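You operate a simulated robot arm through the tools that you are given. There is no shell and no other tool. Be economical: measure what you need, move in short steps, check, and stop when the job is done.

You run a simulated robot arm. Do the job below in one go: nothing can be reset, and whatever is moved stays where it is left.

## Task
Run the blue sieve in the shaker for 10 seconds.
Fine: lid back on and red knob to LOCK; switch off when it has stopped; sieve, knob and dial stay so.

It is judged by the outcome, as a careful person would: the job done as asked, and still so three seconds after it is handed in. It fails if anything else is knocked over, pushed out of place, dropped, spilled or broken. Lids that push on must go on centred and level and be pressed home; caps that screw on are set level and turned clockwise until they are tight.

## Robot
A 6-joint arm with a two-finger parallel gripper, fixed in place. Base frame: the origin is at the foot of the arm, x ahead of it, y to its left, z up. Readings come in mm, rad, newtons and seconds.
With the tool pointing down near the work surface it reaches from about 140 to 580 mm from the base axis. Its first joint turns from -1.152 to 1.152 rad. Payload 2.1 kg.
Tool frame: the origin (TCP) lies between the finger pads and is the grasp point; the fingertips stand 30 mm ahead of it; z points along the fingers, y is the line along which they close. The gripper opens to 94 mm. The fingers are 28 mm wide and 10 mm thick; the gripper's body (50 by 96 mm) begins 55 mm behind the TCP.
Orientation is that of the tool frame in the base frame, as a unit quaternion [w, x, y, z]. With the fingers straight down and closing along the base's y, the tool's x points along the base's -x, its y along +y and its z along -z.

## Interface
- The arm moves only by the tool nudge_tool. Its argument "motion" is a list of rows, each a list of 6 numbers: the shift along the base's x, y, z in mm, then the turn, a rotation vector about the base's x, y, z in rad. In form: [[tx, ty, tz, ax, ay, az], ...]. A call has 1 to 20 rows; each row is the pose to reach, as a shift and turn from the pose commanded when the call began. "claw" is the gripper command, from -1 (shut) to 1 (fully open), values between in proportion, set as the call begins (left out, the last holds). A row lasts 0.2 s, in which the tool goes at most 50 mm and 0.15 rad; a call with a longer step from one row to the next is refused whole, and so is a gripper value outside its range. Where a pose cannot be reached the arm comes as near as it can. A force on the tool above 40 N (or 10 N above the force at the start of the call, whichever is more), or a blocked arm, ends the call early, and 0.2 s more pass. Each finger travels about 72 mm/s and halts on what it meets, pressing with about 43 N; the grip force reading is that of the motor and also rises with nothing between the fingers. The clock runs only during rows and for 0.2 s after the last one: add rows that repeat a pose to give the fingers time. It gives the time, the measured TCP pose, the force on the tool (base axes), the opening and the grip force at its end, in the units of the frame above (readings bear some noise), with the torque about the TCP (base axes, N m) and any sound that the robot's microphone picked up.
- Cameras (640 x 400 px; columns grow to the right, rows downward): "scene" is fixed at [51.3, -363.1, 499.2]; the picture's right is [0.82, -0.57, 0.00], its down [-0.24, -0.35, -0.90] and it looks along [0.51, 0.74, -0.43] (base axes); focal length 253 px, centre (320, 200). "wrist" rides on the gripper at [76, 14, -102] in the tool frame; the picture's right is [-0.18, 0.98, 0.00], its down [-0.75, -0.14, -0.64] and it looks along [-0.63, -0.12, 0.77] (tool axes); focal length 243 px, centre (320, 200). There is no depth. A picture from a camera that has moved, and an enlarged one, comes with that camera's place and axes in the base frame and with its lens.
- grab_frame(camera): a new picture of that camera. No time passes.
- zoom(camera, box): a new picture of the part [left, top, right, bottom] of that camera's present view, enlarged. No time passes.
- sign_off(): hands the job in; it is judged then, once.

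Work in short steps. Places have to be worked out from the pictures, the camera data and where the tool is seen: move nearer, look again, correct. Check each grasp and each placing, and mend what went wrong. You have 120 turns and 64 pictures in all, those below and enlarged ones among them. Open the gripper and draw the arm clear of the work before you hand the job in, unless the task says otherwise; then end with one line.

The tools are called after "Call:" by a JSON object that holds its "method" and its "body". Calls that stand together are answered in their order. nudge_tool: Moves the arm, as the interface text tells. Its arguments: {"type":"object","properties":{"motion":{"type":"array","items":{"type":"array","items":{"type":"number"}}},"claw":{"type":"number"}},"required":["motion"]} The other tools are called the same way: grab_frame (camera) takes a picture; zoom (camera, box) takes an enlarged picture of a part of a camera's view; sign_off () hands the job in.

At the start:

```text
t: 0.0
tcp_pos: [363.5, -79.9, 368.4]
ee_rot: [0.0, 0.0, 1.0, 0.001]
contact_force: [1.2, -0.1, 0.1]
wrist_torque: [0.02, 0.01, -0.01]
width: 94.0
gripper_force: 0.0
```

scene: 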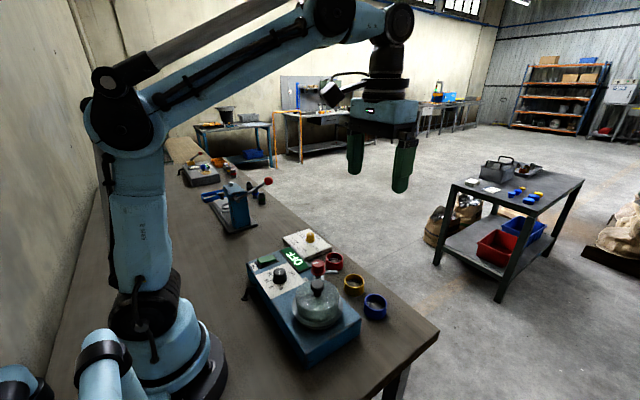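
wrist: 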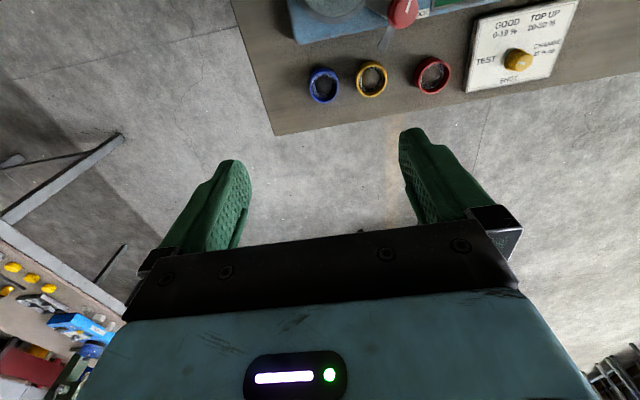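

The shaker sits in front of the arm with three sieve rings beyond it. I zoom in to see the controls.

Call:
{"method": "zoom", "body": {"camera": "scene", "box": [230, 220, 400, 370]}}

Call:
{"method": "zoom", "body": {"camera": "wrist", "box": [270, 0, 590, 140]}}

```text
2.67 times, centred on (315, 295) of scene
camera zoom: at [51.3, -363.1, 499.2], right [0.82, -0.57, 0.0], down [-0.24, -0.35, -0.9], along [0.51, 0.74, -0.43], focal length 675 px, centre (333, -53)
```

zoom: 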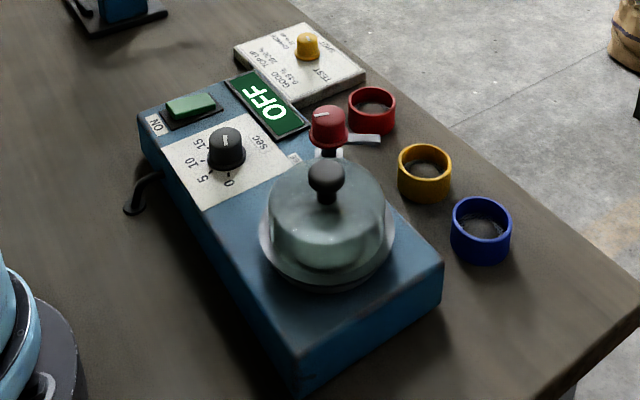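

```text
2.00 times, centred on (430, 70) of wrist
camera zoom: at [288.1, -65.6, 470.7], right [0.18, 0.98, 0.0], down [0.75, -0.14, 0.64], along [0.63, -0.12, -0.77], focal length 485 px, centre (100, 460)
```

zoom: 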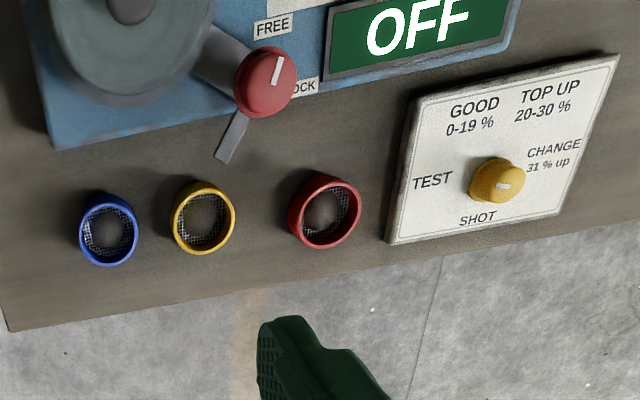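

The blue sieve is at about (401,-83), with the shaker nearer the base. I pull the tool back so the wrist camera sees the shaker.

Call:
{"method": "nudge_tool", "body": {"motion": [[-40, 0, 10, 0, 0, 0], [-80, 0, 20, 0, 0, 0], [-120, 0, 30, 0, 0, 0], [-160, 0, 30, 0, 0, 0], [-160, 0, 30, 0, 0, 0]]}}

Call:
{"method": "grab_frame", "body": {"camera": "wrist"}}

```text
t: 1.2
tcp_pos: [203.4, -79.3, 400.6]
ee_rot: [0.0, 0.0, 1.0, -0.001]
contact_force: [-0.6, -0.2, 0.6]
wrist_torque: [-0.02, -0.02, 0.0]
width: 94.0
gripper_force: 0.1
```

```text
59 pictures are left
camera wrist: at [127.5, -66.0, 502.0], right [0.18, 0.98, 0.0], down [0.75, -0.14, 0.64], along [0.63, -0.12, -0.77], focal length 243 px, centre (320, 200)
```

wrist: 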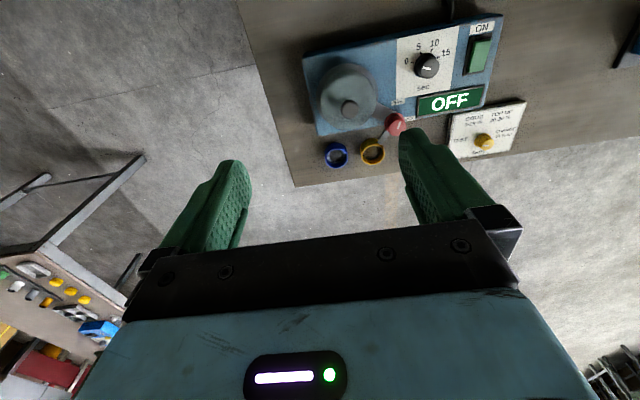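

Call:
{"method": "zoom", "body": {"camera": "wrist", "box": [290, 10, 530, 170]}}

Call:
{"method": "zoom", "body": {"camera": "scene", "box": [240, 235, 350, 305]}}

```text
2.50 times, centred on (410, 90) of wrist
camera zoom: at [127.5, -66.0, 502.0], right [0.18, 0.98, 0.0], down [0.75, -0.14, 0.64], along [0.63, -0.12, -0.77], focal length 606 px, centre (95, 475)
```

zoom: 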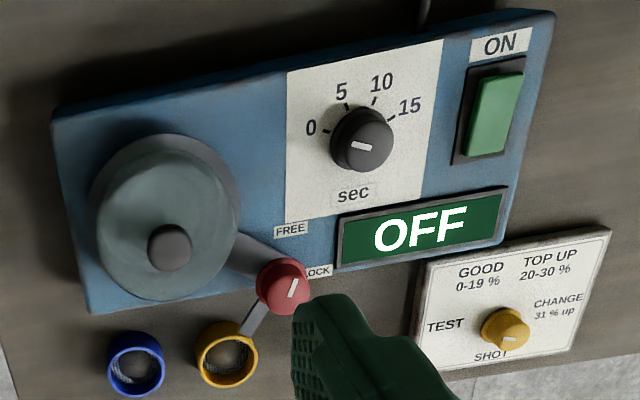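

```text
5.71 times, centred on (295, 270) of scene
camera zoom: at [51.3, -363.1, 499.2], right [0.82, -0.57, 0.0], down [-0.24, -0.35, -0.9], along [0.51, 0.74, -0.43], focal length 1447 px, centre (463, -200)
```

zoom: 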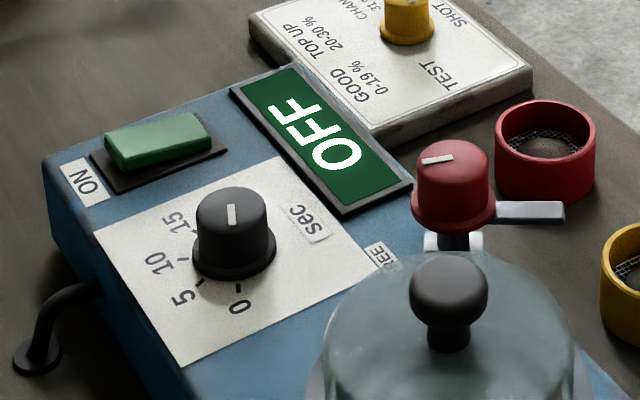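

Triangulating gives the red knob top at about (314,28,103), the lid knob at (262,-48,130), the dial at (229,76,96) and the switch near (240,164). I move over the red knob for a close look.

Call:
{"method": "nudge_tool", "body": {"motion": [[40, 40, -40, 0, 0, 0], [70, 70, -80, 0, 0, 0], [90, 100, -120, 0, 0, 0], [105, 107, -160, 0, 0, 0], [110, 107, -200, 0, 0, 0], [110, 107, -200, 0, 0, 0]]}}

Call:
{"method": "grab_frame", "body": {"camera": "wrist"}}

```text
refused: row 1 steps farther than a row can; nothing moved
```

```text
56 pictures are left
camera wrist: at [127.5, -66.0, 502.0], right [0.18, 0.98, 0.0], down [0.75, -0.14, 0.64], along [0.63, -0.12, -0.77], focal length 243 px, centre (320, 200)
```

wrist: 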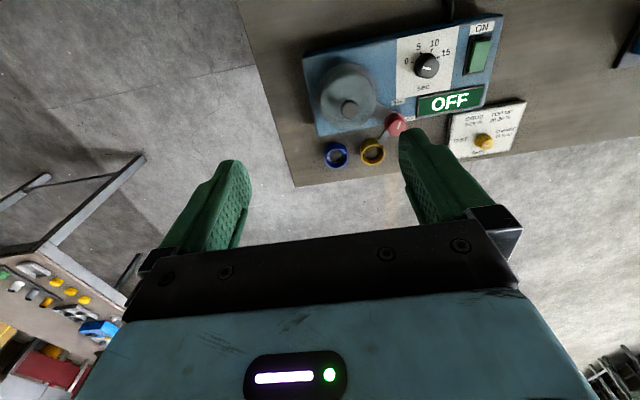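

The step was too long, so I resend it with smaller rows.

Call:
{"method": "nudge_tool", "body": {"motion": [[20, 20, -25, 0, 0, 0], [40, 40, -50, 0, 0, 0], [60, 60, -75, 0, 0, 0], [80, 80, -100, 0, 0, 0], [95, 100, -130, 0, 0, 0], [105, 107, -165, 0, 0, 0], [110, 107, -200, 0, 0, 0], [110, 107, -200, 0, 0, 0]]}}

Call:
{"method": "grab_frame", "body": {"camera": "wrist"}}

```text
t: 3.0
tcp_pos: [311.8, 25.5, 199.0]
ee_rot: [0.0, 0.0, 1.0, 0.0]
contact_force: [0.0, -1.1, -0.6]
wrist_torque: [0.0, -0.01, 0.0]
width: 94.0
gripper_force: 0.0
```

```text
55 pictures are left
camera wrist: at [236.5, 39.3, 302.1], right [0.18, 0.98, 0.0], down [0.75, -0.14, 0.64], along [0.63, -0.12, -0.77], focal length 243 px, centre (320, 200)
```

wrist: 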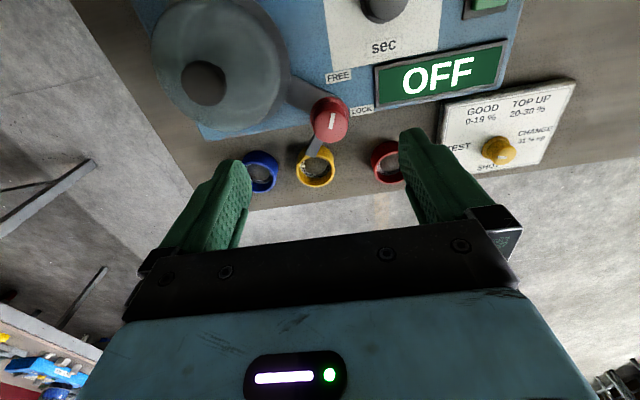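

Call:
{"method": "zoom", "body": {"camera": "wrist", "box": [240, 50, 400, 150]}}

```text
4.00 times, centred on (320, 100) of wrist
camera zoom: at [236.5, 39.3, 302.1], right [0.18, 0.98, 0.0], down [0.75, -0.14, 0.64], along [0.63, -0.12, -0.77], focal length 970 px, centre (320, 600)
```

zoom: 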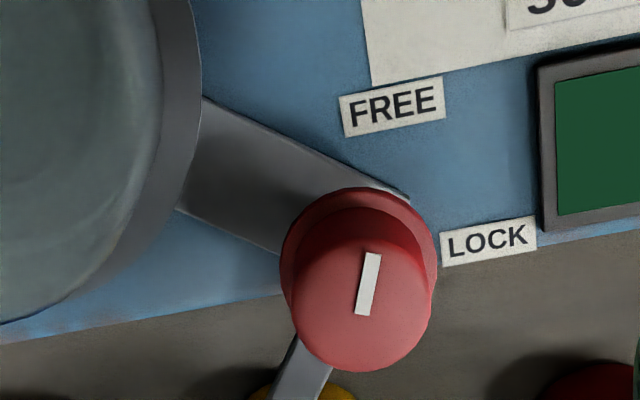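

The mark points to FREE and the latch tab points outward, so the lid is already unlocked. Next I hover over the lid knob to look.

Call:
{"method": "nudge_tool", "body": {"motion": [[-17, -25, 0, 0, 0, 0], [-34, -50, 0, 0, 0, 0], [-50, -74, 0, 0, 0, 0], [-50, -74, 0, 0, 0, 0]]}}

Call:
{"method": "grab_frame", "body": {"camera": "wrist"}}

Call:
{"method": "zoom", "body": {"camera": "scene", "box": [260, 180, 420, 340]}}

```text
t: 4.0
tcp_pos: [260.6, -47.3, 198.5]
ee_rot: [0.0, -0.001, 1.0, 0.0]
contact_force: [0.5, 0.3, -0.3]
wrist_torque: [-0.02, 0.04, -0.03]
width: 93.9
gripper_force: 0.1
```

```text
53 pictures are left
camera wrist: at [186.1, -34.5, 301.2], right [0.18, 0.98, 0.0], down [0.75, -0.14, 0.64], along [0.63, -0.12, -0.77], focal length 243 px, centre (320, 200)
```

wrist: 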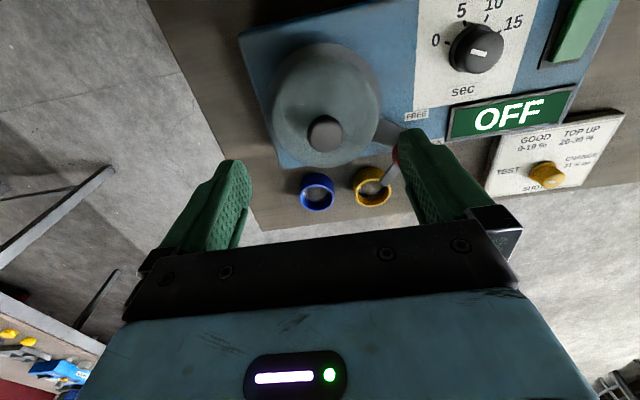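

```text
2.50 times, centred on (340, 260) of scene
camera zoom: at [51.3, -363.1, 499.2], right [0.82, -0.57, 0.0], down [-0.24, -0.35, -0.9], along [0.51, 0.74, -0.43], focal length 633 px, centre (270, 50)
```

zoom: 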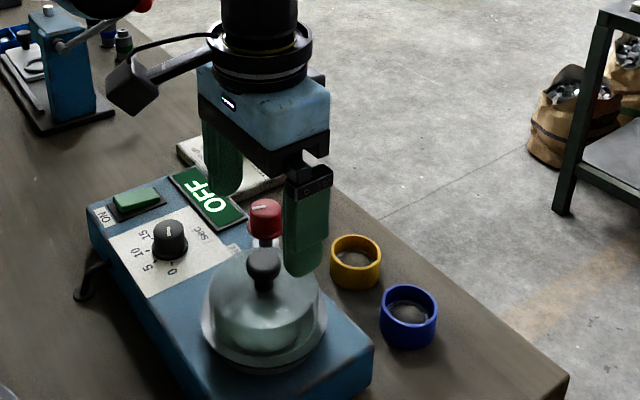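

The lid knob is centred at (263,-46), top about 130, and the lid top is about 107. I descend to a tip height of about 111 and close.

Call:
{"method": "nudge_tool", "body": {"motion": [[2, 1, -20, 0, 0, 0], [2, 1, -40, 0, 0, 0], [2, 1, -57, 0, 0, 0], [2, 1, -57, 0, 0, 0]], "claw": 0.2}}

Call:
{"method": "grab_frame", "body": {"camera": "wrist"}}

Call:
{"method": "zoom", "body": {"camera": "scene", "box": [270, 220, 390, 340]}}

```text
t: 5.0
tcp_pos: [262.0, -47.0, 142.4]
ee_rot: [0.0, 0.0, 1.0, 0.0]
contact_force: [0.1, -0.5, -0.5]
wrist_torque: [0.0, -0.02, 0.0]
width: 56.3
gripper_force: 0.0
```

```text
51 pictures are left
camera wrist: at [187.9, -33.6, 245.3], right [0.18, 0.98, 0.0], down [0.75, -0.14, 0.64], along [0.63, -0.12, -0.77], focal length 243 px, centre (320, 200)
```

wrist: 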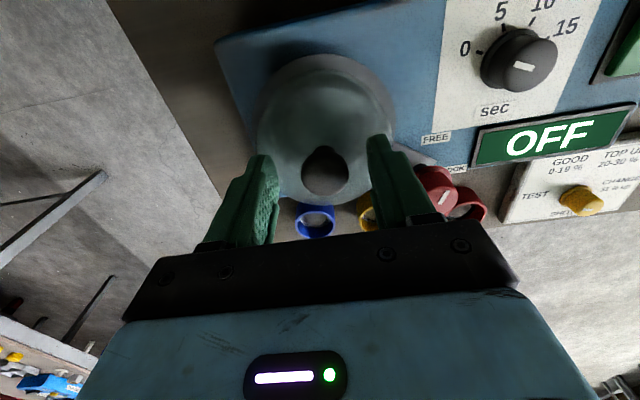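

```text
3.33 times, centred on (330, 280) of scene
camera zoom: at [51.3, -363.1, 499.2], right [0.82, -0.57, 0.0], down [-0.24, -0.35, -0.9], along [0.51, 0.74, -0.43], focal length 844 px, centre (287, -67)
```

zoom: 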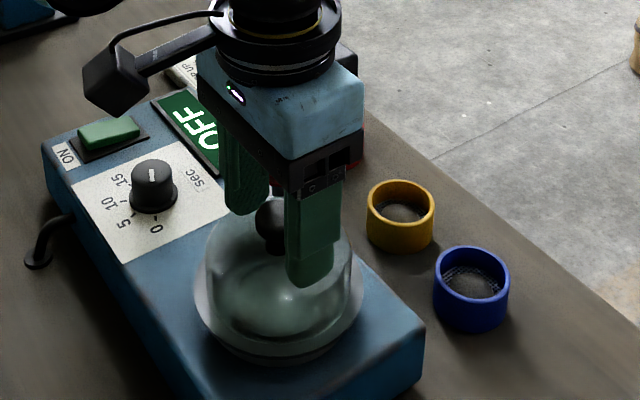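

The knob is between the fingers. I close on it.

Call:
{"method": "nudge_tool", "body": {"motion": [[0, 0, 0, 0, 0, 0], [0, 0, 0, 0, 0, 0], [0, 0, 0, 0, 0, 0]], "claw": -1}}

```text
t: 5.8
tcp_pos: [260.5, -47.3, 144.2]
ee_rot: [0.0, 0.0, 1.0, 0.0]
contact_force: [0.1, -0.3, -0.6]
wrist_torque: [0.01, 0.02, 0.0]
width: 26.6
gripper_force: 42.5
heard: snap
```

It grips at 26.6 mm, and I heard a "snap". I check with pictures before lifting.

Call:
{"method": "zoom", "body": {"camera": "scene", "box": [270, 220, 390, 340]}}

Call:
{"method": "grab_frame", "body": {"camera": "wrist"}}

```text
3.33 times, centred on (330, 280) of scene
camera zoom: at [51.3, -363.1, 499.1], right [0.82, -0.57, 0.0], down [-0.24, -0.35, -0.9], along [0.51, 0.74, -0.43], focal length 844 px, centre (287, -67)
```

zoom: 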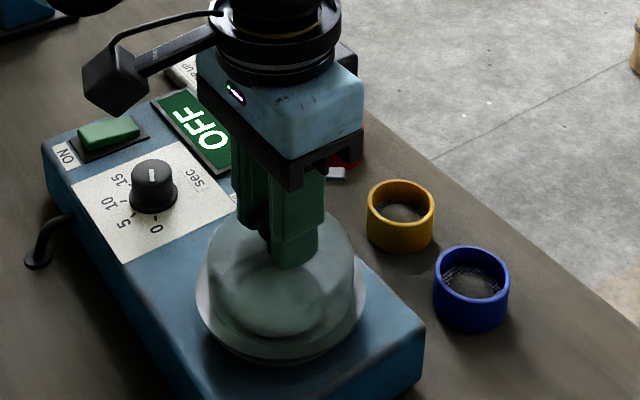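

```text
48 pictures are left
camera wrist: at [187.8, -33.5, 245.4], right [0.18, 0.98, 0.0], down [0.75, -0.14, 0.64], along [0.63, -0.12, -0.77], focal length 243 px, centre (320, 200)
```

wrist: 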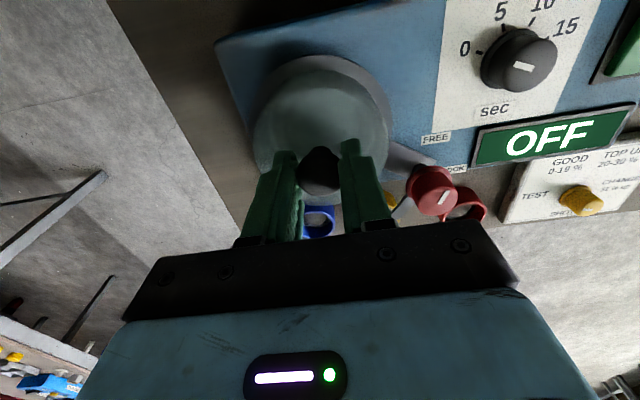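

The lid has unseated sideways by about 3 mm, so its seat should be near y≈-44. I lift it straight up and look into the pan.

Call:
{"method": "nudge_tool", "body": {"motion": [[0, 2, 10, 0, 0, 0], [0, 2, 40, 0, 0, 0], [0, 2, 80, 0, 0, 0], [0, 2, 120, 0, 0, 0], [0, 2, 140, 0, 0, 0], [0, 2, 140, 0, 0, 0]]}}

Call:
{"method": "grab_frame", "body": {"camera": "scene"}}

Call:
{"method": "grab_frame", "body": {"camera": "wrist"}}

```text
t: 7.2
tcp_pos: [264.7, -43.2, 280.6]
ee_rot: [0.001, 0.0, 1.0, 0.0]
contact_force: [-0.5, -0.2, -1.8]
wrist_torque: [-0.02, -0.03, -0.02]
width: 26.3
gripper_force: 42.8
```

```text
47 pictures are left
```

scene: 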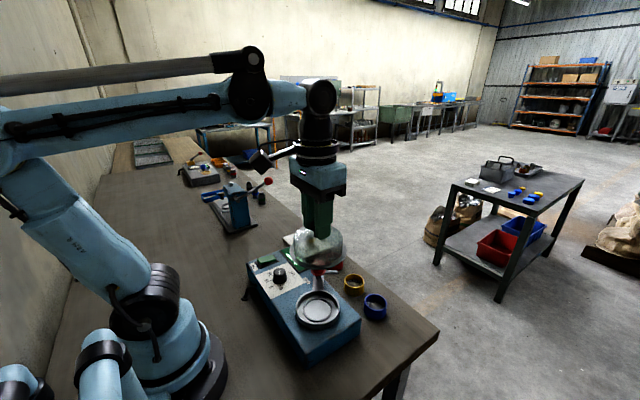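

```text
46 pictures are left
camera wrist: at [190.8, -29.6, 383.2], right [0.18, 0.98, 0.0], down [0.75, -0.14, 0.64], along [0.63, -0.12, -0.77], focal length 243 px, centre (320, 200)
```

wrist: 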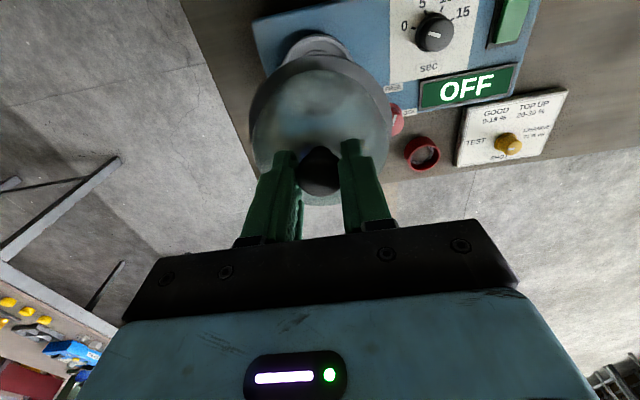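

The lid is held and the pan is empty. I carry the lid to free bench space at about (235,285), past the switch end of the shaker.

Call:
{"method": "nudge_tool", "body": {"motion": [[-4, 41, 0, 0, 0, 0], [-8, 82, 0, 0, 0, 0], [-12, 123, 0, 0, 0, 0], [-16, 164, 0, 0, 0, 0], [-20, 205, 0, 0, 0, 0], [-24, 246, 0, 0, 0, 0], [-28, 287, 0, 0, 0, 0], [-30, 328, 0, 0, 0, 0], [-30, 328, -40, 0, 0, 0], [-30, 328, -80, 0, 0, 0], [-30, 328, -120, 0, 0, 0], [-30, 328, -120, 0, 0, 0]]}}

Call:
{"method": "zoom", "body": {"camera": "scene", "box": [170, 150, 390, 330]}}

Call:
{"method": "grab_frame", "body": {"camera": "wrist"}}

```text
t: 9.8
tcp_pos: [233.3, 284.6, 158.2]
ee_rot: [0.0, 0.0, 1.0, 0.0]
contact_force: [0.3, 0.6, -1.1]
wrist_torque: [0.04, 0.0, -0.03]
width: 26.0
gripper_force: 43.3
```

```text
2.22 times, centred on (280, 240) of scene
camera zoom: at [51.3, -363.1, 499.2], right [0.82, -0.57, 0.0], down [-0.24, -0.35, -0.9], along [0.51, 0.74, -0.43], focal length 563 px, centre (409, 111)
```

zoom: 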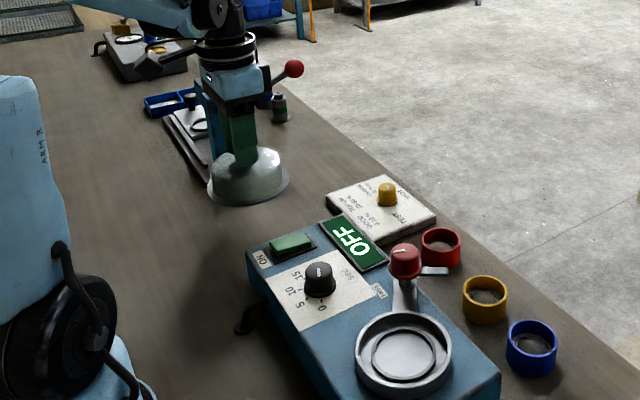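

```text
44 pictures are left
camera wrist: at [159.1, 297.8, 260.8], right [0.18, 0.98, 0.0], down [0.75, -0.14, 0.64], along [0.63, -0.12, -0.77], focal length 243 px, centre (320, 200)
```

wrist: 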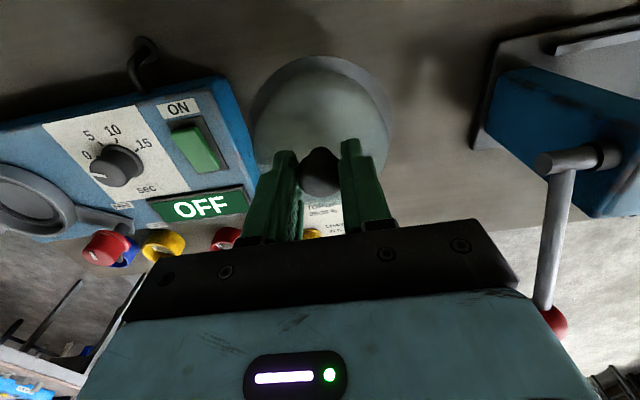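

The area below is clear. I lower the lid until it touches the bench.

Call:
{"method": "nudge_tool", "body": {"motion": [[0, 0, -25, 0, 0, 0], [0, 0, -50, 0, 0, 0], [0, 0, -60, 0, 0, 0], [0, 0, -66, 0, 0, 0], [0, 0, -72, 0, 0, 0], [0, 0, -78, 0, 0, 0], [0, 0, -84, 0, 0, 0], [0, 0, -90, 0, 0, 0], [0, 0, -96, 0, 0, 0], [0, 0, -102, 0, 0, 0], [0, 0, -108, 0, 0, 0]]}}

Call:
{"method": "zoom", "body": {"camera": "scene", "box": [200, 190, 300, 270]}}

```text
t: 11.7
tcp_pos: [234.0, 285.1, 70.2]
ee_rot: [0.0, 0.001, 1.0, -0.001]
contact_force: [-2.6, -0.8, 10.3]
wrist_torque: [0.09, -0.19, -0.02]
width: 26.6
gripper_force: 43.4
stopped in row 9: the force on the tool passed its limit at 56 N (the readings are from after the stop); the commanded pose is now the measured one
```

```text
5.00 times, centred on (250, 230) of scene
camera zoom: at [51.3, -363.2, 499.1], right [0.82, -0.57, 0.0], down [-0.24, -0.35, -0.9], along [0.51, 0.75, -0.43], focal length 1266 px, centre (670, 50)
```

zoom: 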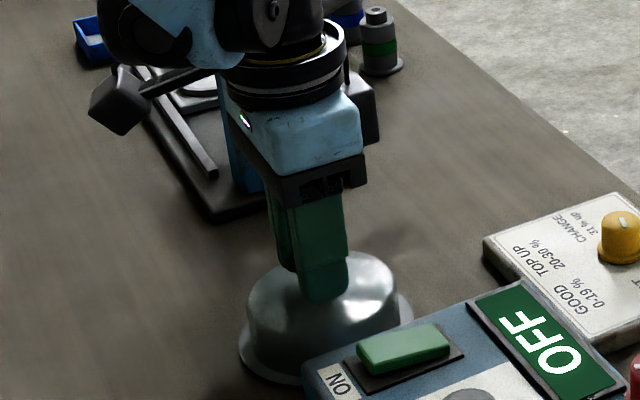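

The lid rests on the bench with the TCP about 70 mm above its base. I open and lift clear.

Call:
{"method": "nudge_tool", "body": {"motion": [[0, 0, 0, 0, 0, 0], [0, 0, 0, 0, 0, 0], [0, 0, 0, 0, 0, 0], [0, 0, 30, 0, 0, 0], [0, 0, 70, 0, 0, 0], [0, 0, 110, 0, 0, 0], [0, 0, 150, 0, 0, 0], [0, 0, 150, 0, 0, 0]], "claw": 0.3}}

Call:
{"method": "grab_frame", "body": {"camera": "wrist"}}

```text
t: 13.5
tcp_pos: [236.5, 286.1, 220.3]
ee_rot: [0.0, 0.001, 1.0, -0.001]
contact_force: [0.2, 0.3, 0.1]
wrist_torque: [-0.02, -0.02, 0.0]
width: 61.0
gripper_force: 0.1
```

```text
42 pictures are left
camera wrist: at [162.3, 299.5, 323.4], right [0.18, 0.98, 0.0], down [0.75, -0.14, 0.64], along [0.63, -0.12, -0.77], focal length 243 px, centre (320, 200)
```

wrist: 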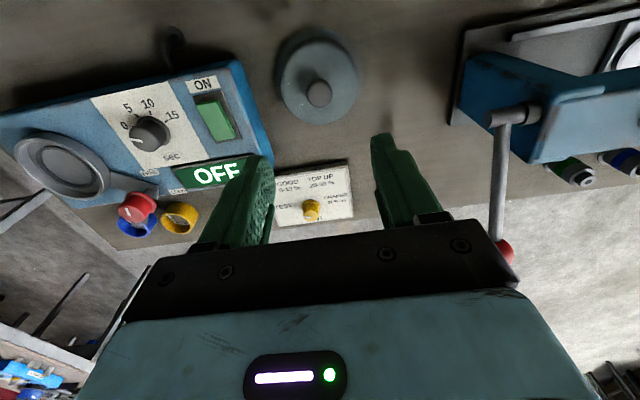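

The lid is standing level. I go back over the open pan to look at its seat.

Call:
{"method": "nudge_tool", "body": {"motion": [[3, -45, 10, 0, 0, 0], [6, -90, 10, 0, 0, 0], [9, -135, 10, 0, 0, 0], [12, -180, 10, 0, 0, 0], [15, -225, 10, 0, 0, 0], [20, -270, 10, 0, 0, 0], [23, -300, 10, 0, 0, 0], [25, -330, 10, 0, 0, 0], [25, -330, 10, 0, 0, 0]], "claw": 1}}

Call:
{"method": "grab_frame", "body": {"camera": "wrist"}}

Call:
{"method": "zoom", "body": {"camera": "scene", "box": [280, 250, 400, 340]}}

```text
t: 15.5
tcp_pos: [257.9, -46.9, 229.3]
ee_rot: [0.0, 0.0, 1.0, -0.001]
contact_force: [-0.6, -0.7, -0.3]
wrist_torque: [0.02, 0.03, 0.02]
width: 94.1
gripper_force: 0.0
```

```text
41 pictures are left
camera wrist: at [183.1, -32.9, 331.4], right [0.18, 0.98, 0.0], down [0.75, -0.14, 0.64], along [0.63, -0.12, -0.77], focal length 243 px, centre (320, 200)
```

wrist: 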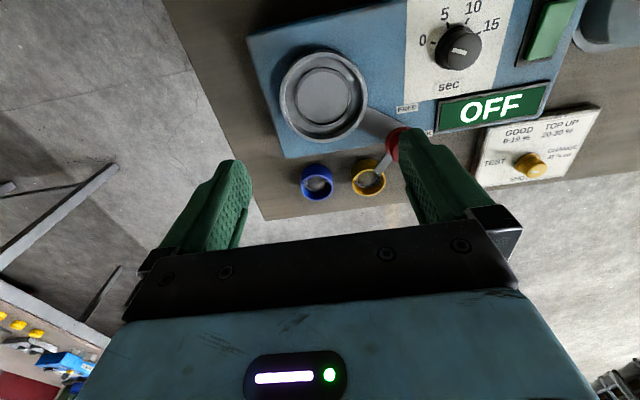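

```text
4.44 times, centred on (340, 295) of scene
camera zoom: at [51.3, -363.1, 499.2], right [0.82, -0.57, 0.0], down [-0.24, -0.35, -0.9], along [0.51, 0.74, -0.43], focal length 1126 px, centre (231, -222)
```

zoom: 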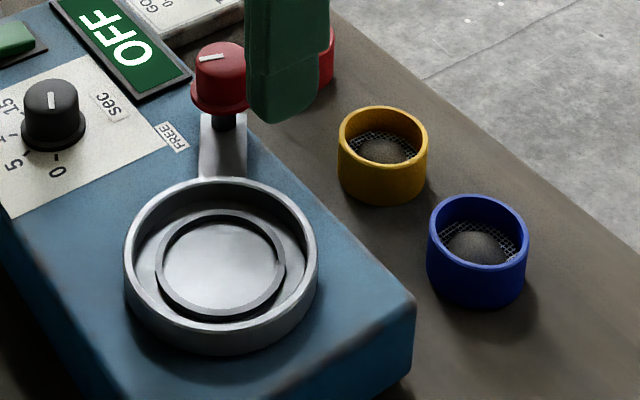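

The pan rim is centred at about (263,-45,67) with a 52 mm seat inside. I move over the blue sieve at about (401,-83), staying high.

Call:
{"method": "nudge_tool", "body": {"motion": [[35, -9, 0, 0, 0, 0], [70, -18, 0, 0, 0, 0], [105, -27, -10, 0, 0, 0], [140, -36, -30, 0, 0, 0], [143, -36, -70, 0, 0, 0], [143, -36, -110, 0, 0, 0], [143, -36, -140, 0, 0, 0], [143, -36, -140, 0, 0, 0]]}}

Call:
{"method": "grab_frame", "body": {"camera": "wrist"}}

Call:
{"method": "zoom", "body": {"camera": "scene", "box": [320, 240, 440, 330]}}

```text
t: 17.3
tcp_pos: [398.6, -83.2, 86.9]
ee_rot: [0.0, 0.0, 1.0, -0.001]
contact_force: [-1.0, 0.3, -0.4]
wrist_torque: [-0.04, 0.02, 0.01]
width: 94.2
gripper_force: 0.1
```

```text
39 pictures are left
camera wrist: at [324.4, -68.6, 189.5], right [0.18, 0.98, 0.0], down [0.75, -0.14, 0.64], along [0.63, -0.12, -0.77], focal length 243 px, centre (320, 200)
```

wrist: 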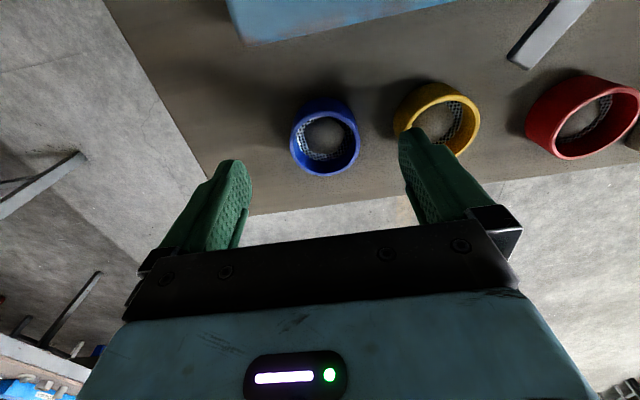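

```text
4.44 times, centred on (380, 285) of scene
camera zoom: at [51.3, -363.1, 499.2], right [0.82, -0.57, 0.0], down [-0.24, -0.35, -0.9], along [0.51, 0.74, -0.43], focal length 1126 px, centre (53, -178)
```

zoom: 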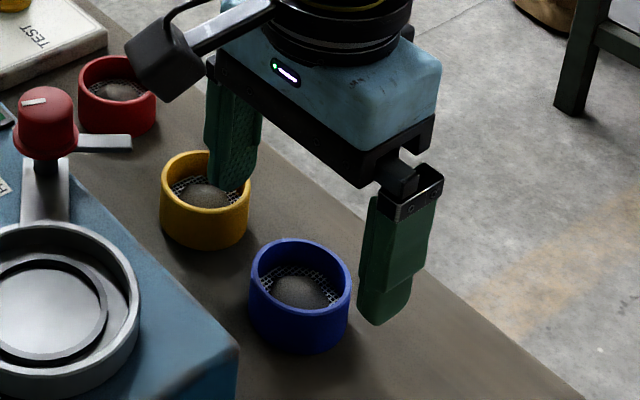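

The blue sieve is centred at about (402,-80) and is about 50 mm across. The yellow one is close by, so I narrow the fingers to 62 mm before descending.

Call:
{"method": "nudge_tool", "body": {"motion": [[2, 2.5, 0, 0, 0, 0], [2, 2.5, 0, 0, 0, 0], [2, 2.5, -15, 0, 0, 0], [2, 2.5, -25, 0, 0, 0], [2, 2.5, -25, 0, 0, 0]], "claw": 0.34}}

Call:
{"method": "grab_frame", "body": {"camera": "wrist"}}

```text
t: 18.5
tcp_pos: [402.2, -81.5, 64.8]
ee_rot: [-0.001, 0.0, 1.0, -0.001]
contact_force: [0.6, -1.2, -0.3]
wrist_torque: [-0.01, 0.02, 0.0]
width: 63.3
gripper_force: 0.1
```

```text
37 pictures are left
camera wrist: at [327.9, -66.3, 166.4], right [0.18, 0.98, 0.0], down [0.75, -0.14, 0.64], along [0.63, -0.12, -0.77], focal length 243 px, centre (320, 200)
```

wrist: 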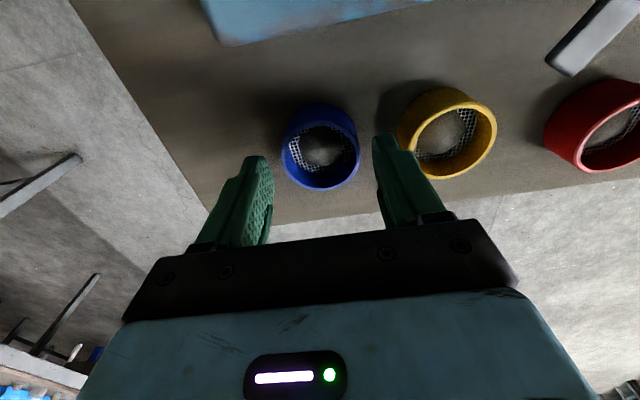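

The sieve is at (401.6,-80), so I shift 2 mm in x, descend to TCP z≈45 and close.

Call:
{"method": "nudge_tool", "body": {"motion": [[-2, 0, -10, 0, 0, 0], [-2, 0, -19.5, 0, 0, 0], [-2, 0, -19.5, 0, 0, 0]]}}

Call:
{"method": "nudge_tool", "body": {"motion": [[0, 0, 0, 0, 0, 0], [0, 0, 0, 0, 0, 0], [0, 0, 0, 0, 0, 0]], "claw": -1}}

Call:
{"method": "zoom", "body": {"camera": "scene", "box": [320, 240, 440, 330]}}

Call:
{"method": "grab_frame", "body": {"camera": "wrist"}}

```text
t: 19.3
tcp_pos: [400.9, -79.4, 44.4]
ee_rot: [0.0, 0.0, 1.0, -0.001]
contact_force: [0.1, 0.2, -0.3]
wrist_torque: [-0.01, -0.02, -0.02]
width: 63.1
gripper_force: 0.0
```

```text
t: 20.1
tcp_pos: [400.8, -79.7, 45.6]
ee_rot: [0.001, -0.001, 1.0, 0.0]
contact_force: [-0.4, 0.3, -0.3]
wrist_torque: [-0.02, -0.01, 0.0]
width: 50.8
gripper_force: 43.5
```

```text
4.44 times, centred on (380, 285) of scene
camera zoom: at [51.3, -363.1, 499.1], right [0.82, -0.57, 0.0], down [-0.24, -0.35, -0.9], along [0.51, 0.74, -0.43], focal length 1126 px, centre (53, -178)
```

zoom: 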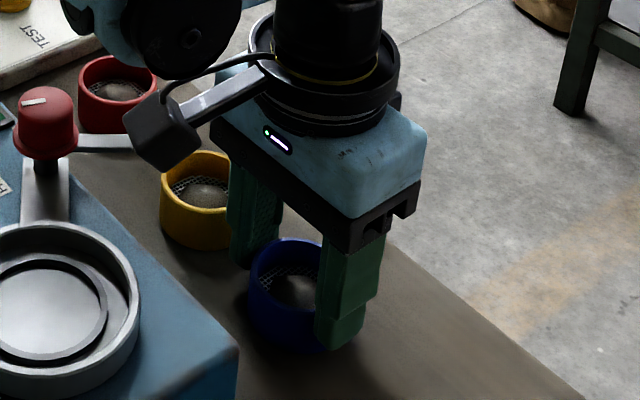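

```text
35 pictures are left
camera wrist: at [327.1, -65.8, 147.0], right [0.18, 0.98, 0.0], down [0.75, -0.14, 0.64], along [0.63, -0.12, -0.77], focal length 243 px, centre (320, 200)
```

wrist: 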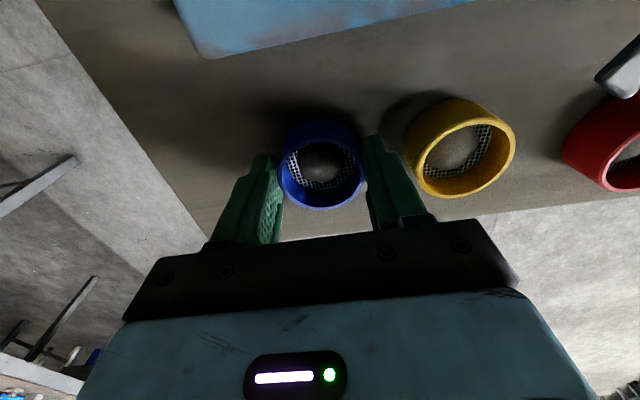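

The sieve is gripped at 50.8 mm. I lift it gently, level, and carry it over the pan.

Call:
{"method": "nudge_tool", "body": {"motion": [[0, 0, 8, 0, 0, 0], [0, 0, 25, 0, 0, 0], [0, 0, 50, 0, 0, 0], [0, 0, 75, 0, 0, 0], [0, 0, 100, 0, 0, 0], [0, 0, 115, 0, 0, 0], [-15, 4, 115, 0, 0, 0], [-40, 10, 115, 0, 0, 0], [-65, 17, 115, 0, 0, 0], [-90, 23, 115, 0, 0, 0], [-115, 29, 115, 0, 0, 0], [-132, 33, 115, 0, 0, 0], [-138, 34.5, 115, 0, 0, 0], [-138, 34.5, 115, 0, 0, 0]]}}

Call:
{"method": "grab_frame", "body": {"camera": "wrist"}}

Call:
{"method": "zoom", "body": {"camera": "scene", "box": [260, 230, 380, 330]}}

```text
t: 23.1
tcp_pos: [265.4, -46.3, 160.4]
ee_rot: [0.0, -0.001, 1.0, -0.001]
contact_force: [-0.5, 0.3, -0.7]
wrist_torque: [0.0, -0.02, 0.01]
width: 50.9
gripper_force: 43.1
```

```text
34 pictures are left
camera wrist: at [190.2, -31.8, 263.1], right [0.18, 0.98, 0.0], down [0.75, -0.14, 0.64], along [0.63, -0.12, -0.77], focal length 243 px, centre (320, 200)
```

wrist: 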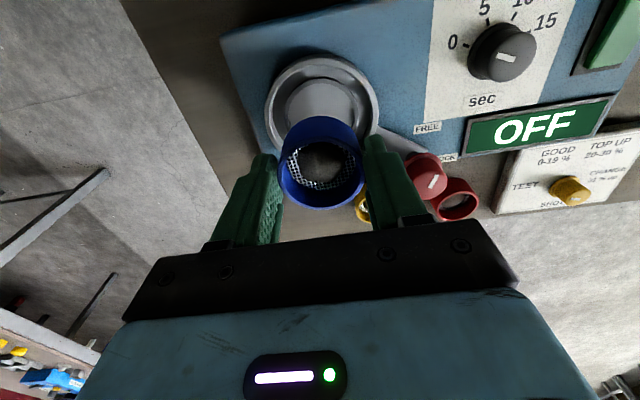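

```text
4.00 times, centred on (320, 280) of scene
camera zoom: at [51.3, -363.1, 499.2], right [0.82, -0.57, 0.0], down [-0.24, -0.35, -0.9], along [0.51, 0.74, -0.43], focal length 1013 px, centre (320, -120)
```

zoom: 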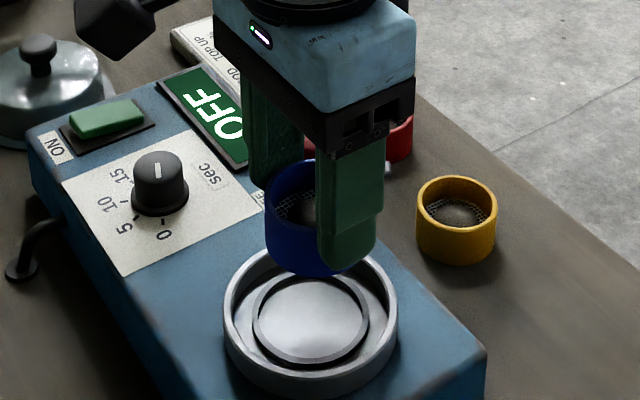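

The sieve looks within about 2 mm of the pan centre. I descend to just above the seat and compare again.

Call:
{"method": "nudge_tool", "body": {"motion": [[-1, 0.3, -15, 0, 0, 0], [-1, 0.3, -30, 0, 0, 0], [-1, 0.3, -40, 0, 0, 0], [-1, 0.3, -40, 0, 0, 0]]}}

Call:
{"method": "zoom", "body": {"camera": "wrist", "box": [220, 40, 420, 240]}}

Call:
{"method": "zoom", "body": {"camera": "scene", "box": [270, 250, 370, 330]}}

```text
t: 24.1
tcp_pos: [264.1, -45.3, 119.3]
ee_rot: [0.0, -0.001, 1.0, -0.002]
contact_force: [0.0, -0.3, -1.2]
wrist_torque: [0.02, -0.02, 0.03]
width: 50.8
gripper_force: 42.9
```

```text
2.00 times, centred on (320, 140) of wrist
camera zoom: at [189.8, -31.3, 222.7], right [0.18, 0.98, 0.0], down [0.75, -0.14, 0.64], along [0.63, -0.12, -0.77], focal length 485 px, centre (320, 320)
```

zoom: 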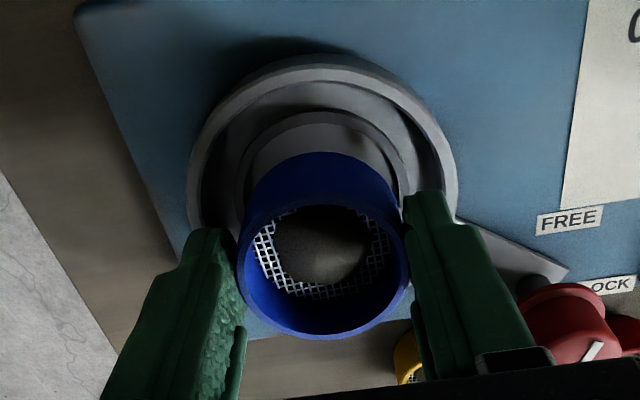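

```text
5.00 times, centred on (320, 290) of scene
camera zoom: at [51.3, -363.1, 499.2], right [0.82, -0.57, 0.0], down [-0.24, -0.35, -0.9], along [0.51, 0.74, -0.43], focal length 1266 px, centre (320, -250)
```

zoom: 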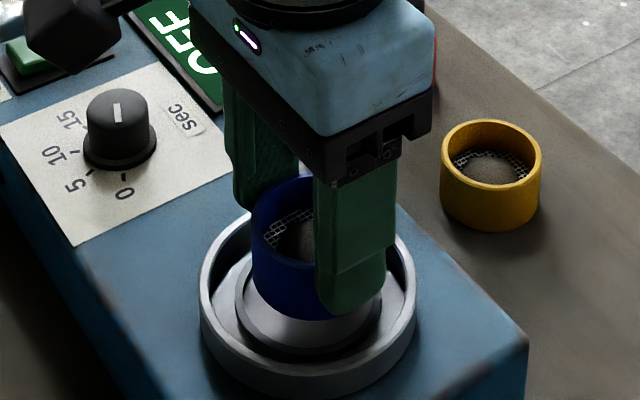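

The y alignment is right, but the sieve sits about 2–2.5 mm too far in +x. I correct that and look again slightly lower.

Call:
{"method": "nudge_tool", "body": {"motion": [[-2.3, 0.2, 0, 0, 0, 0], [-2.3, 0.2, -5, 0, 0, 0], [-2.3, 0.2, -5, 0, 0, 0]]}}

Call:
{"method": "zoom", "body": {"camera": "scene", "box": [290, 265, 350, 315]}}

Call:
{"method": "zoom", "body": {"camera": "wrist", "box": [240, 60, 400, 220]}}

```text
t: 24.9
tcp_pos: [261.5, -45.2, 116.8]
ee_rot: [0.0, 0.0, 1.0, -0.001]
contact_force: [0.1, -0.2, -1.4]
wrist_torque: [-0.02, 0.0, -0.01]
width: 50.9
gripper_force: 42.8
```

```text
8.00 times, centred on (320, 290) of scene
camera zoom: at [51.3, -363.1, 499.2], right [0.82, -0.57, 0.0], down [-0.24, -0.35, -0.9], along [0.51, 0.74, -0.43], focal length 2026 px, centre (320, -520)
```

zoom: 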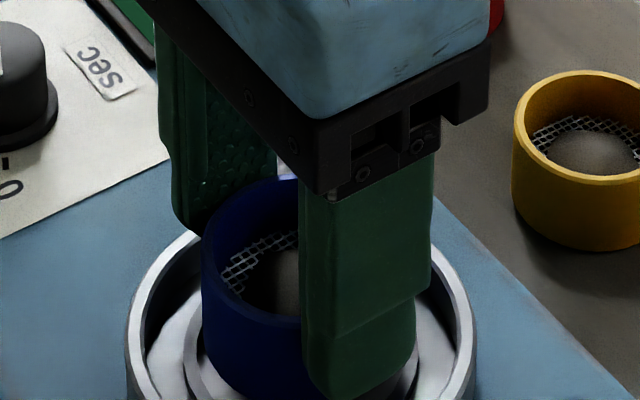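

```text
2.50 times, centred on (320, 140) of wrist
camera zoom: at [187.2, -30.9, 218.1], right [0.18, 0.98, 0.0], down [0.75, -0.14, 0.64], along [0.63, -0.12, -0.77], focal length 606 px, centre (320, 350)
```

zoom: 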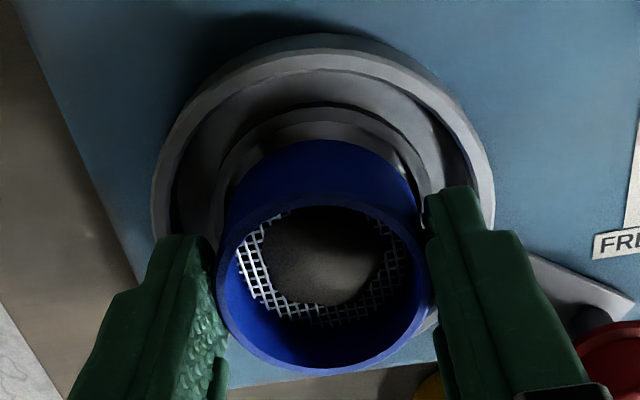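

Both views now show the sieve centred over the seat within about 0.5 mm. I lower it in small steps until contact.

Call:
{"method": "nudge_tool", "body": {"motion": [[0, 0, -2, 0, 0, 0], [0, 0, -4, 0, 0, 0], [0, 0, -6, 0, 0, 0], [0, 0, -8, 0, 0, 0], [0, 0, -10, 0, 0, 0]]}}

Call:
{"method": "zoom", "body": {"camera": "scene", "box": [280, 255, 360, 325]}}

```text
t: 26.1
tcp_pos: [260.7, -44.7, 105.4]
ee_rot: [-0.001, 0.0, 1.0, -0.001]
contact_force: [-2.9, 0.3, 17.1]
wrist_torque: [0.12, -0.02, -0.04]
width: 50.9
gripper_force: 43.3
```

```text
5.71 times, centred on (320, 290) of scene
camera zoom: at [51.2, -363.1, 499.2], right [0.82, -0.57, 0.0], down [-0.24, -0.35, -0.9], along [0.51, 0.74, -0.43], focal length 1447 px, centre (320, -314)
```

zoom: 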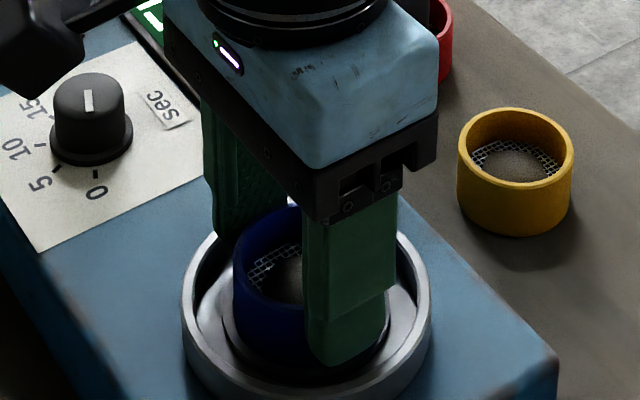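

Contact is 17 N with the sieve base at about z=60. I check with a close picture whether it sits inside the ring.

Call:
{"method": "nudge_tool", "body": {"motion": [[0, 0, -1, 0, 0, 0], [0, 0, -1, 0, 0, 0]]}}

Call:
{"method": "zoom", "body": {"camera": "wrist", "box": [240, 60, 400, 220]}}

Call:
{"method": "zoom", "body": {"camera": "scene", "box": [300, 280, 350, 320]}}

```text
t: 26.7
tcp_pos: [260.2, -44.1, 104.5]
ee_rot: [-0.001, 0.001, 1.0, -0.001]
contact_force: [-6.8, -1.3, 33.2]
wrist_torque: [0.05, 0.14, -0.01]
width: 50.9
gripper_force: 42.8
```

```text
2.50 times, centred on (320, 140) of wrist
camera zoom: at [186.5, -30.3, 206.9], right [0.18, 0.98, 0.0], down [0.75, -0.14, 0.64], along [0.63, -0.12, -0.77], focal length 606 px, centre (320, 350)
```

zoom: 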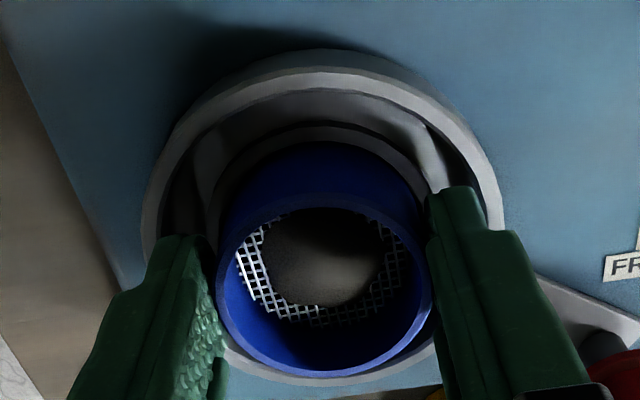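

```text
10.00 times, centred on (325, 300) of scene
camera zoom: at [51.2, -363.1, 499.2], right [0.82, -0.57, 0.0], down [-0.24, -0.35, -0.9], along [0.51, 0.74, -0.43], focal length 2533 px, centre (270, -800)
```

zoom: 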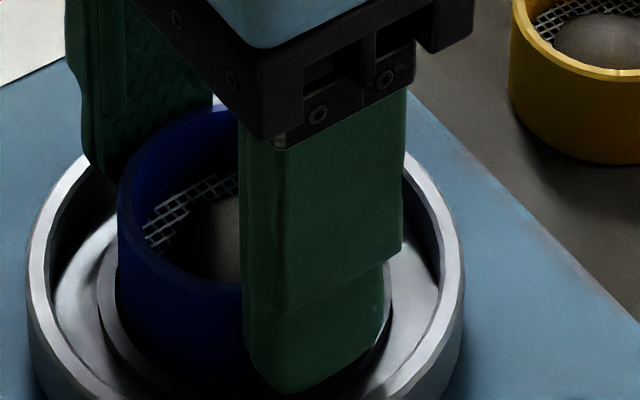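

The ring appears to enclose the base of the sieve. I relieve the force, open the fingers partly and retreat upward to look.

Call:
{"method": "nudge_tool", "body": {"motion": [[0, 0, 1.5, 0, 0, 0], [0, 0, 1.5, 0, 0, 0]]}}

Call:
{"method": "nudge_tool", "body": {"motion": [[0, 0, 0, 0, 0, 0], [0, 0, 0, 0, 0, 0], [0, 0, 0, 0, 0, 0], [0, 0, 20, 0, 0, 0], [0, 0, 50, 0, 0, 0], [0, 0, 80, 0, 0, 0], [0, 0, 80, 0, 0, 0]], "claw": 0.4}}

Call:
{"method": "zoom", "body": {"camera": "wrist", "box": [240, 40, 400, 200]}}

Call:
{"method": "zoom", "body": {"camera": "scene", "box": [280, 260, 360, 330]}}

```text
t: 27.3
tcp_pos: [261.4, -44.2, 104.5]
ee_rot: [0.001, 0.0, 1.0, -0.002]
contact_force: [0.0, -0.1, -1.1]
wrist_torque: [0.01, 0.0, -0.02]
width: 50.9
gripper_force: 43.7
```

```text
t: 28.9
tcp_pos: [262.6, -41.7, 186.8]
ee_rot: [0.0, 0.0, 1.0, -0.001]
contact_force: [-0.7, -0.1, 0.7]
wrist_torque: [0.0, 0.01, -0.04]
width: 66.0
gripper_force: 0.1
```

```text
2.50 times, centred on (320, 120) of wrist
camera zoom: at [187.1, -28.9, 290.0], right [0.18, 0.98, 0.0], down [0.75, -0.14, 0.64], along [0.63, -0.12, -0.77], focal length 606 px, centre (320, 400)
```

zoom: 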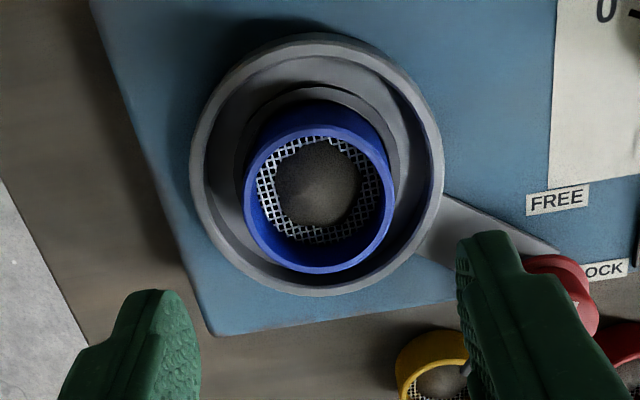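

```text
5.71 times, centred on (320, 295) of scene
camera zoom: at [51.3, -363.1, 499.2], right [0.82, -0.57, 0.0], down [-0.24, -0.35, -0.9], along [0.51, 0.74, -0.43], focal length 1447 px, centre (320, -343)
```

zoom: 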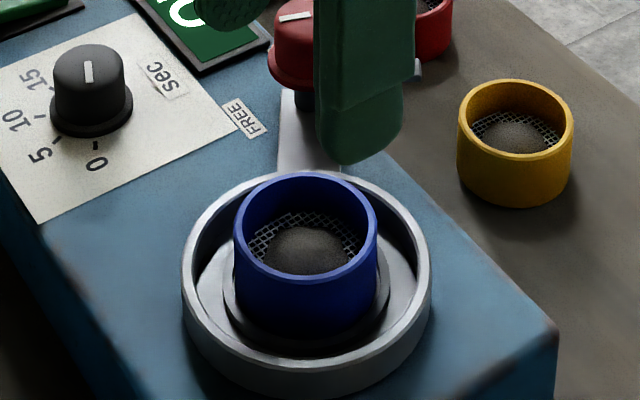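

The sieve is seated level inside the ring. Now I fetch the lid, travelling high to (237.7,285.6).

Call:
{"method": "nudge_tool", "body": {"motion": [[0, 0, 33, 0, 0, 0], [-3, 41, 33, 0, 0, 0], [-6, 82, 33, 0, 0, 0], [-9, 123, 33, 0, 0, 0], [-12, 164, 33, 0, 0, 0], [-15, 205, 33, 0, 0, 0], [-18, 246, 33, 0, 0, 0], [-21, 287, 33, 0, 0, 0], [-24.8, 328.4, 33, 0, 0, 0], [-24.8, 328.4, -5, 0, 0, 0], [-24.8, 328.4, -45, 0, 0, 0], [-24.8, 328.4, -80, 0, 0, 0], [-24.8, 328.4, -80, 0, 0, 0]], "claw": 0.2}}

Call:
{"method": "grab_frame", "body": {"camera": "wrist"}}

```text
t: 31.7
tcp_pos: [237.5, 283.0, 104.9]
ee_rot: [0.0, 0.0, 1.0, -0.001]
contact_force: [-0.7, 0.3, 0.3]
wrist_torque: [0.01, 0.0, -0.04]
width: 56.5
gripper_force: 0.1
```

```text
23 pictures are left
camera wrist: at [162.8, 297.1, 206.4], right [0.18, 0.98, 0.0], down [0.75, -0.14, 0.64], along [0.63, -0.12, -0.77], focal length 243 px, centre (320, 200)
```

wrist: 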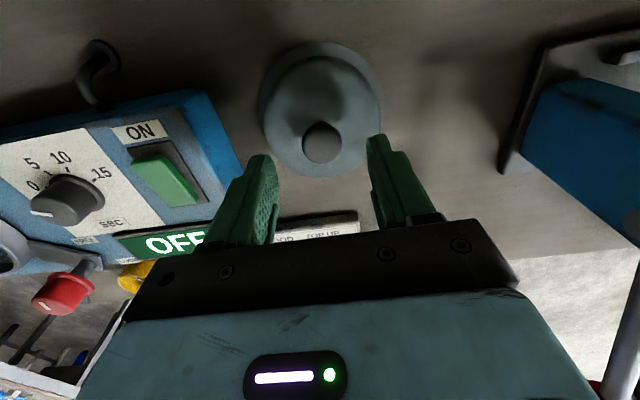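

The lid knob is at about (239,284), within 1 mm. I descend to the earlier grasp height and close.

Call:
{"method": "nudge_tool", "body": {"motion": [[0.7, 0.6, -15, 0, 0, 0], [0.7, 0.6, -28, 0, 0, 0], [0.7, 0.6, -31.5, 0, 0, 0], [0.7, 0.6, -31.5, 0, 0, 0]]}}

Call:
{"method": "nudge_tool", "body": {"motion": [[0, 0, 0, 0, 0, 0], [0, 0, 0, 0, 0, 0], [0, 0, 0, 0, 0, 0]], "claw": -1}}

Call:
{"method": "nudge_tool", "body": {"motion": [[0, 0, 10, 0, 0, 0], [0, 0, 40, 0, 0, 0], [0, 0, 80, 0, 0, 0], [0, 0, 120, 0, 0, 0], [0, 0, 155, 0, 0, 0], [0, 0, 155, 0, 0, 0]]}}

Call:
{"method": "grab_frame", "body": {"camera": "wrist"}}

```text
t: 32.7
tcp_pos: [237.8, 284.9, 72.9]
ee_rot: [0.0, 0.0, 1.0, -0.002]
contact_force: [-0.1, 0.1, 0.4]
wrist_torque: [0.0, -0.01, -0.06]
width: 56.4
gripper_force: 0.0
```

```text
t: 33.5
tcp_pos: [237.1, 285.4, 73.7]
ee_rot: [0.0, 0.001, 1.0, -0.001]
contact_force: [-0.2, -1.0, -0.3]
wrist_torque: [-0.03, -0.01, -0.02]
width: 26.7
gripper_force: 43.0
```

```text
t: 34.9
tcp_pos: [236.3, 284.0, 226.8]
ee_rot: [0.0, 0.0, 1.0, 0.0]
contact_force: [0.0, -0.7, -1.4]
wrist_torque: [-0.01, 0.02, 0.02]
width: 26.3
gripper_force: 43.1
```

```text
22 pictures are left
camera wrist: at [161.3, 297.7, 329.6], right [0.18, 0.98, 0.0], down [0.75, -0.14, 0.64], along [0.63, -0.12, -0.77], focal length 243 px, centre (320, 200)
```

wrist: 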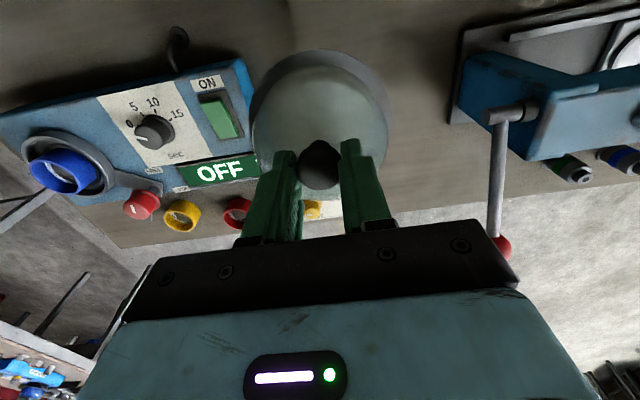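

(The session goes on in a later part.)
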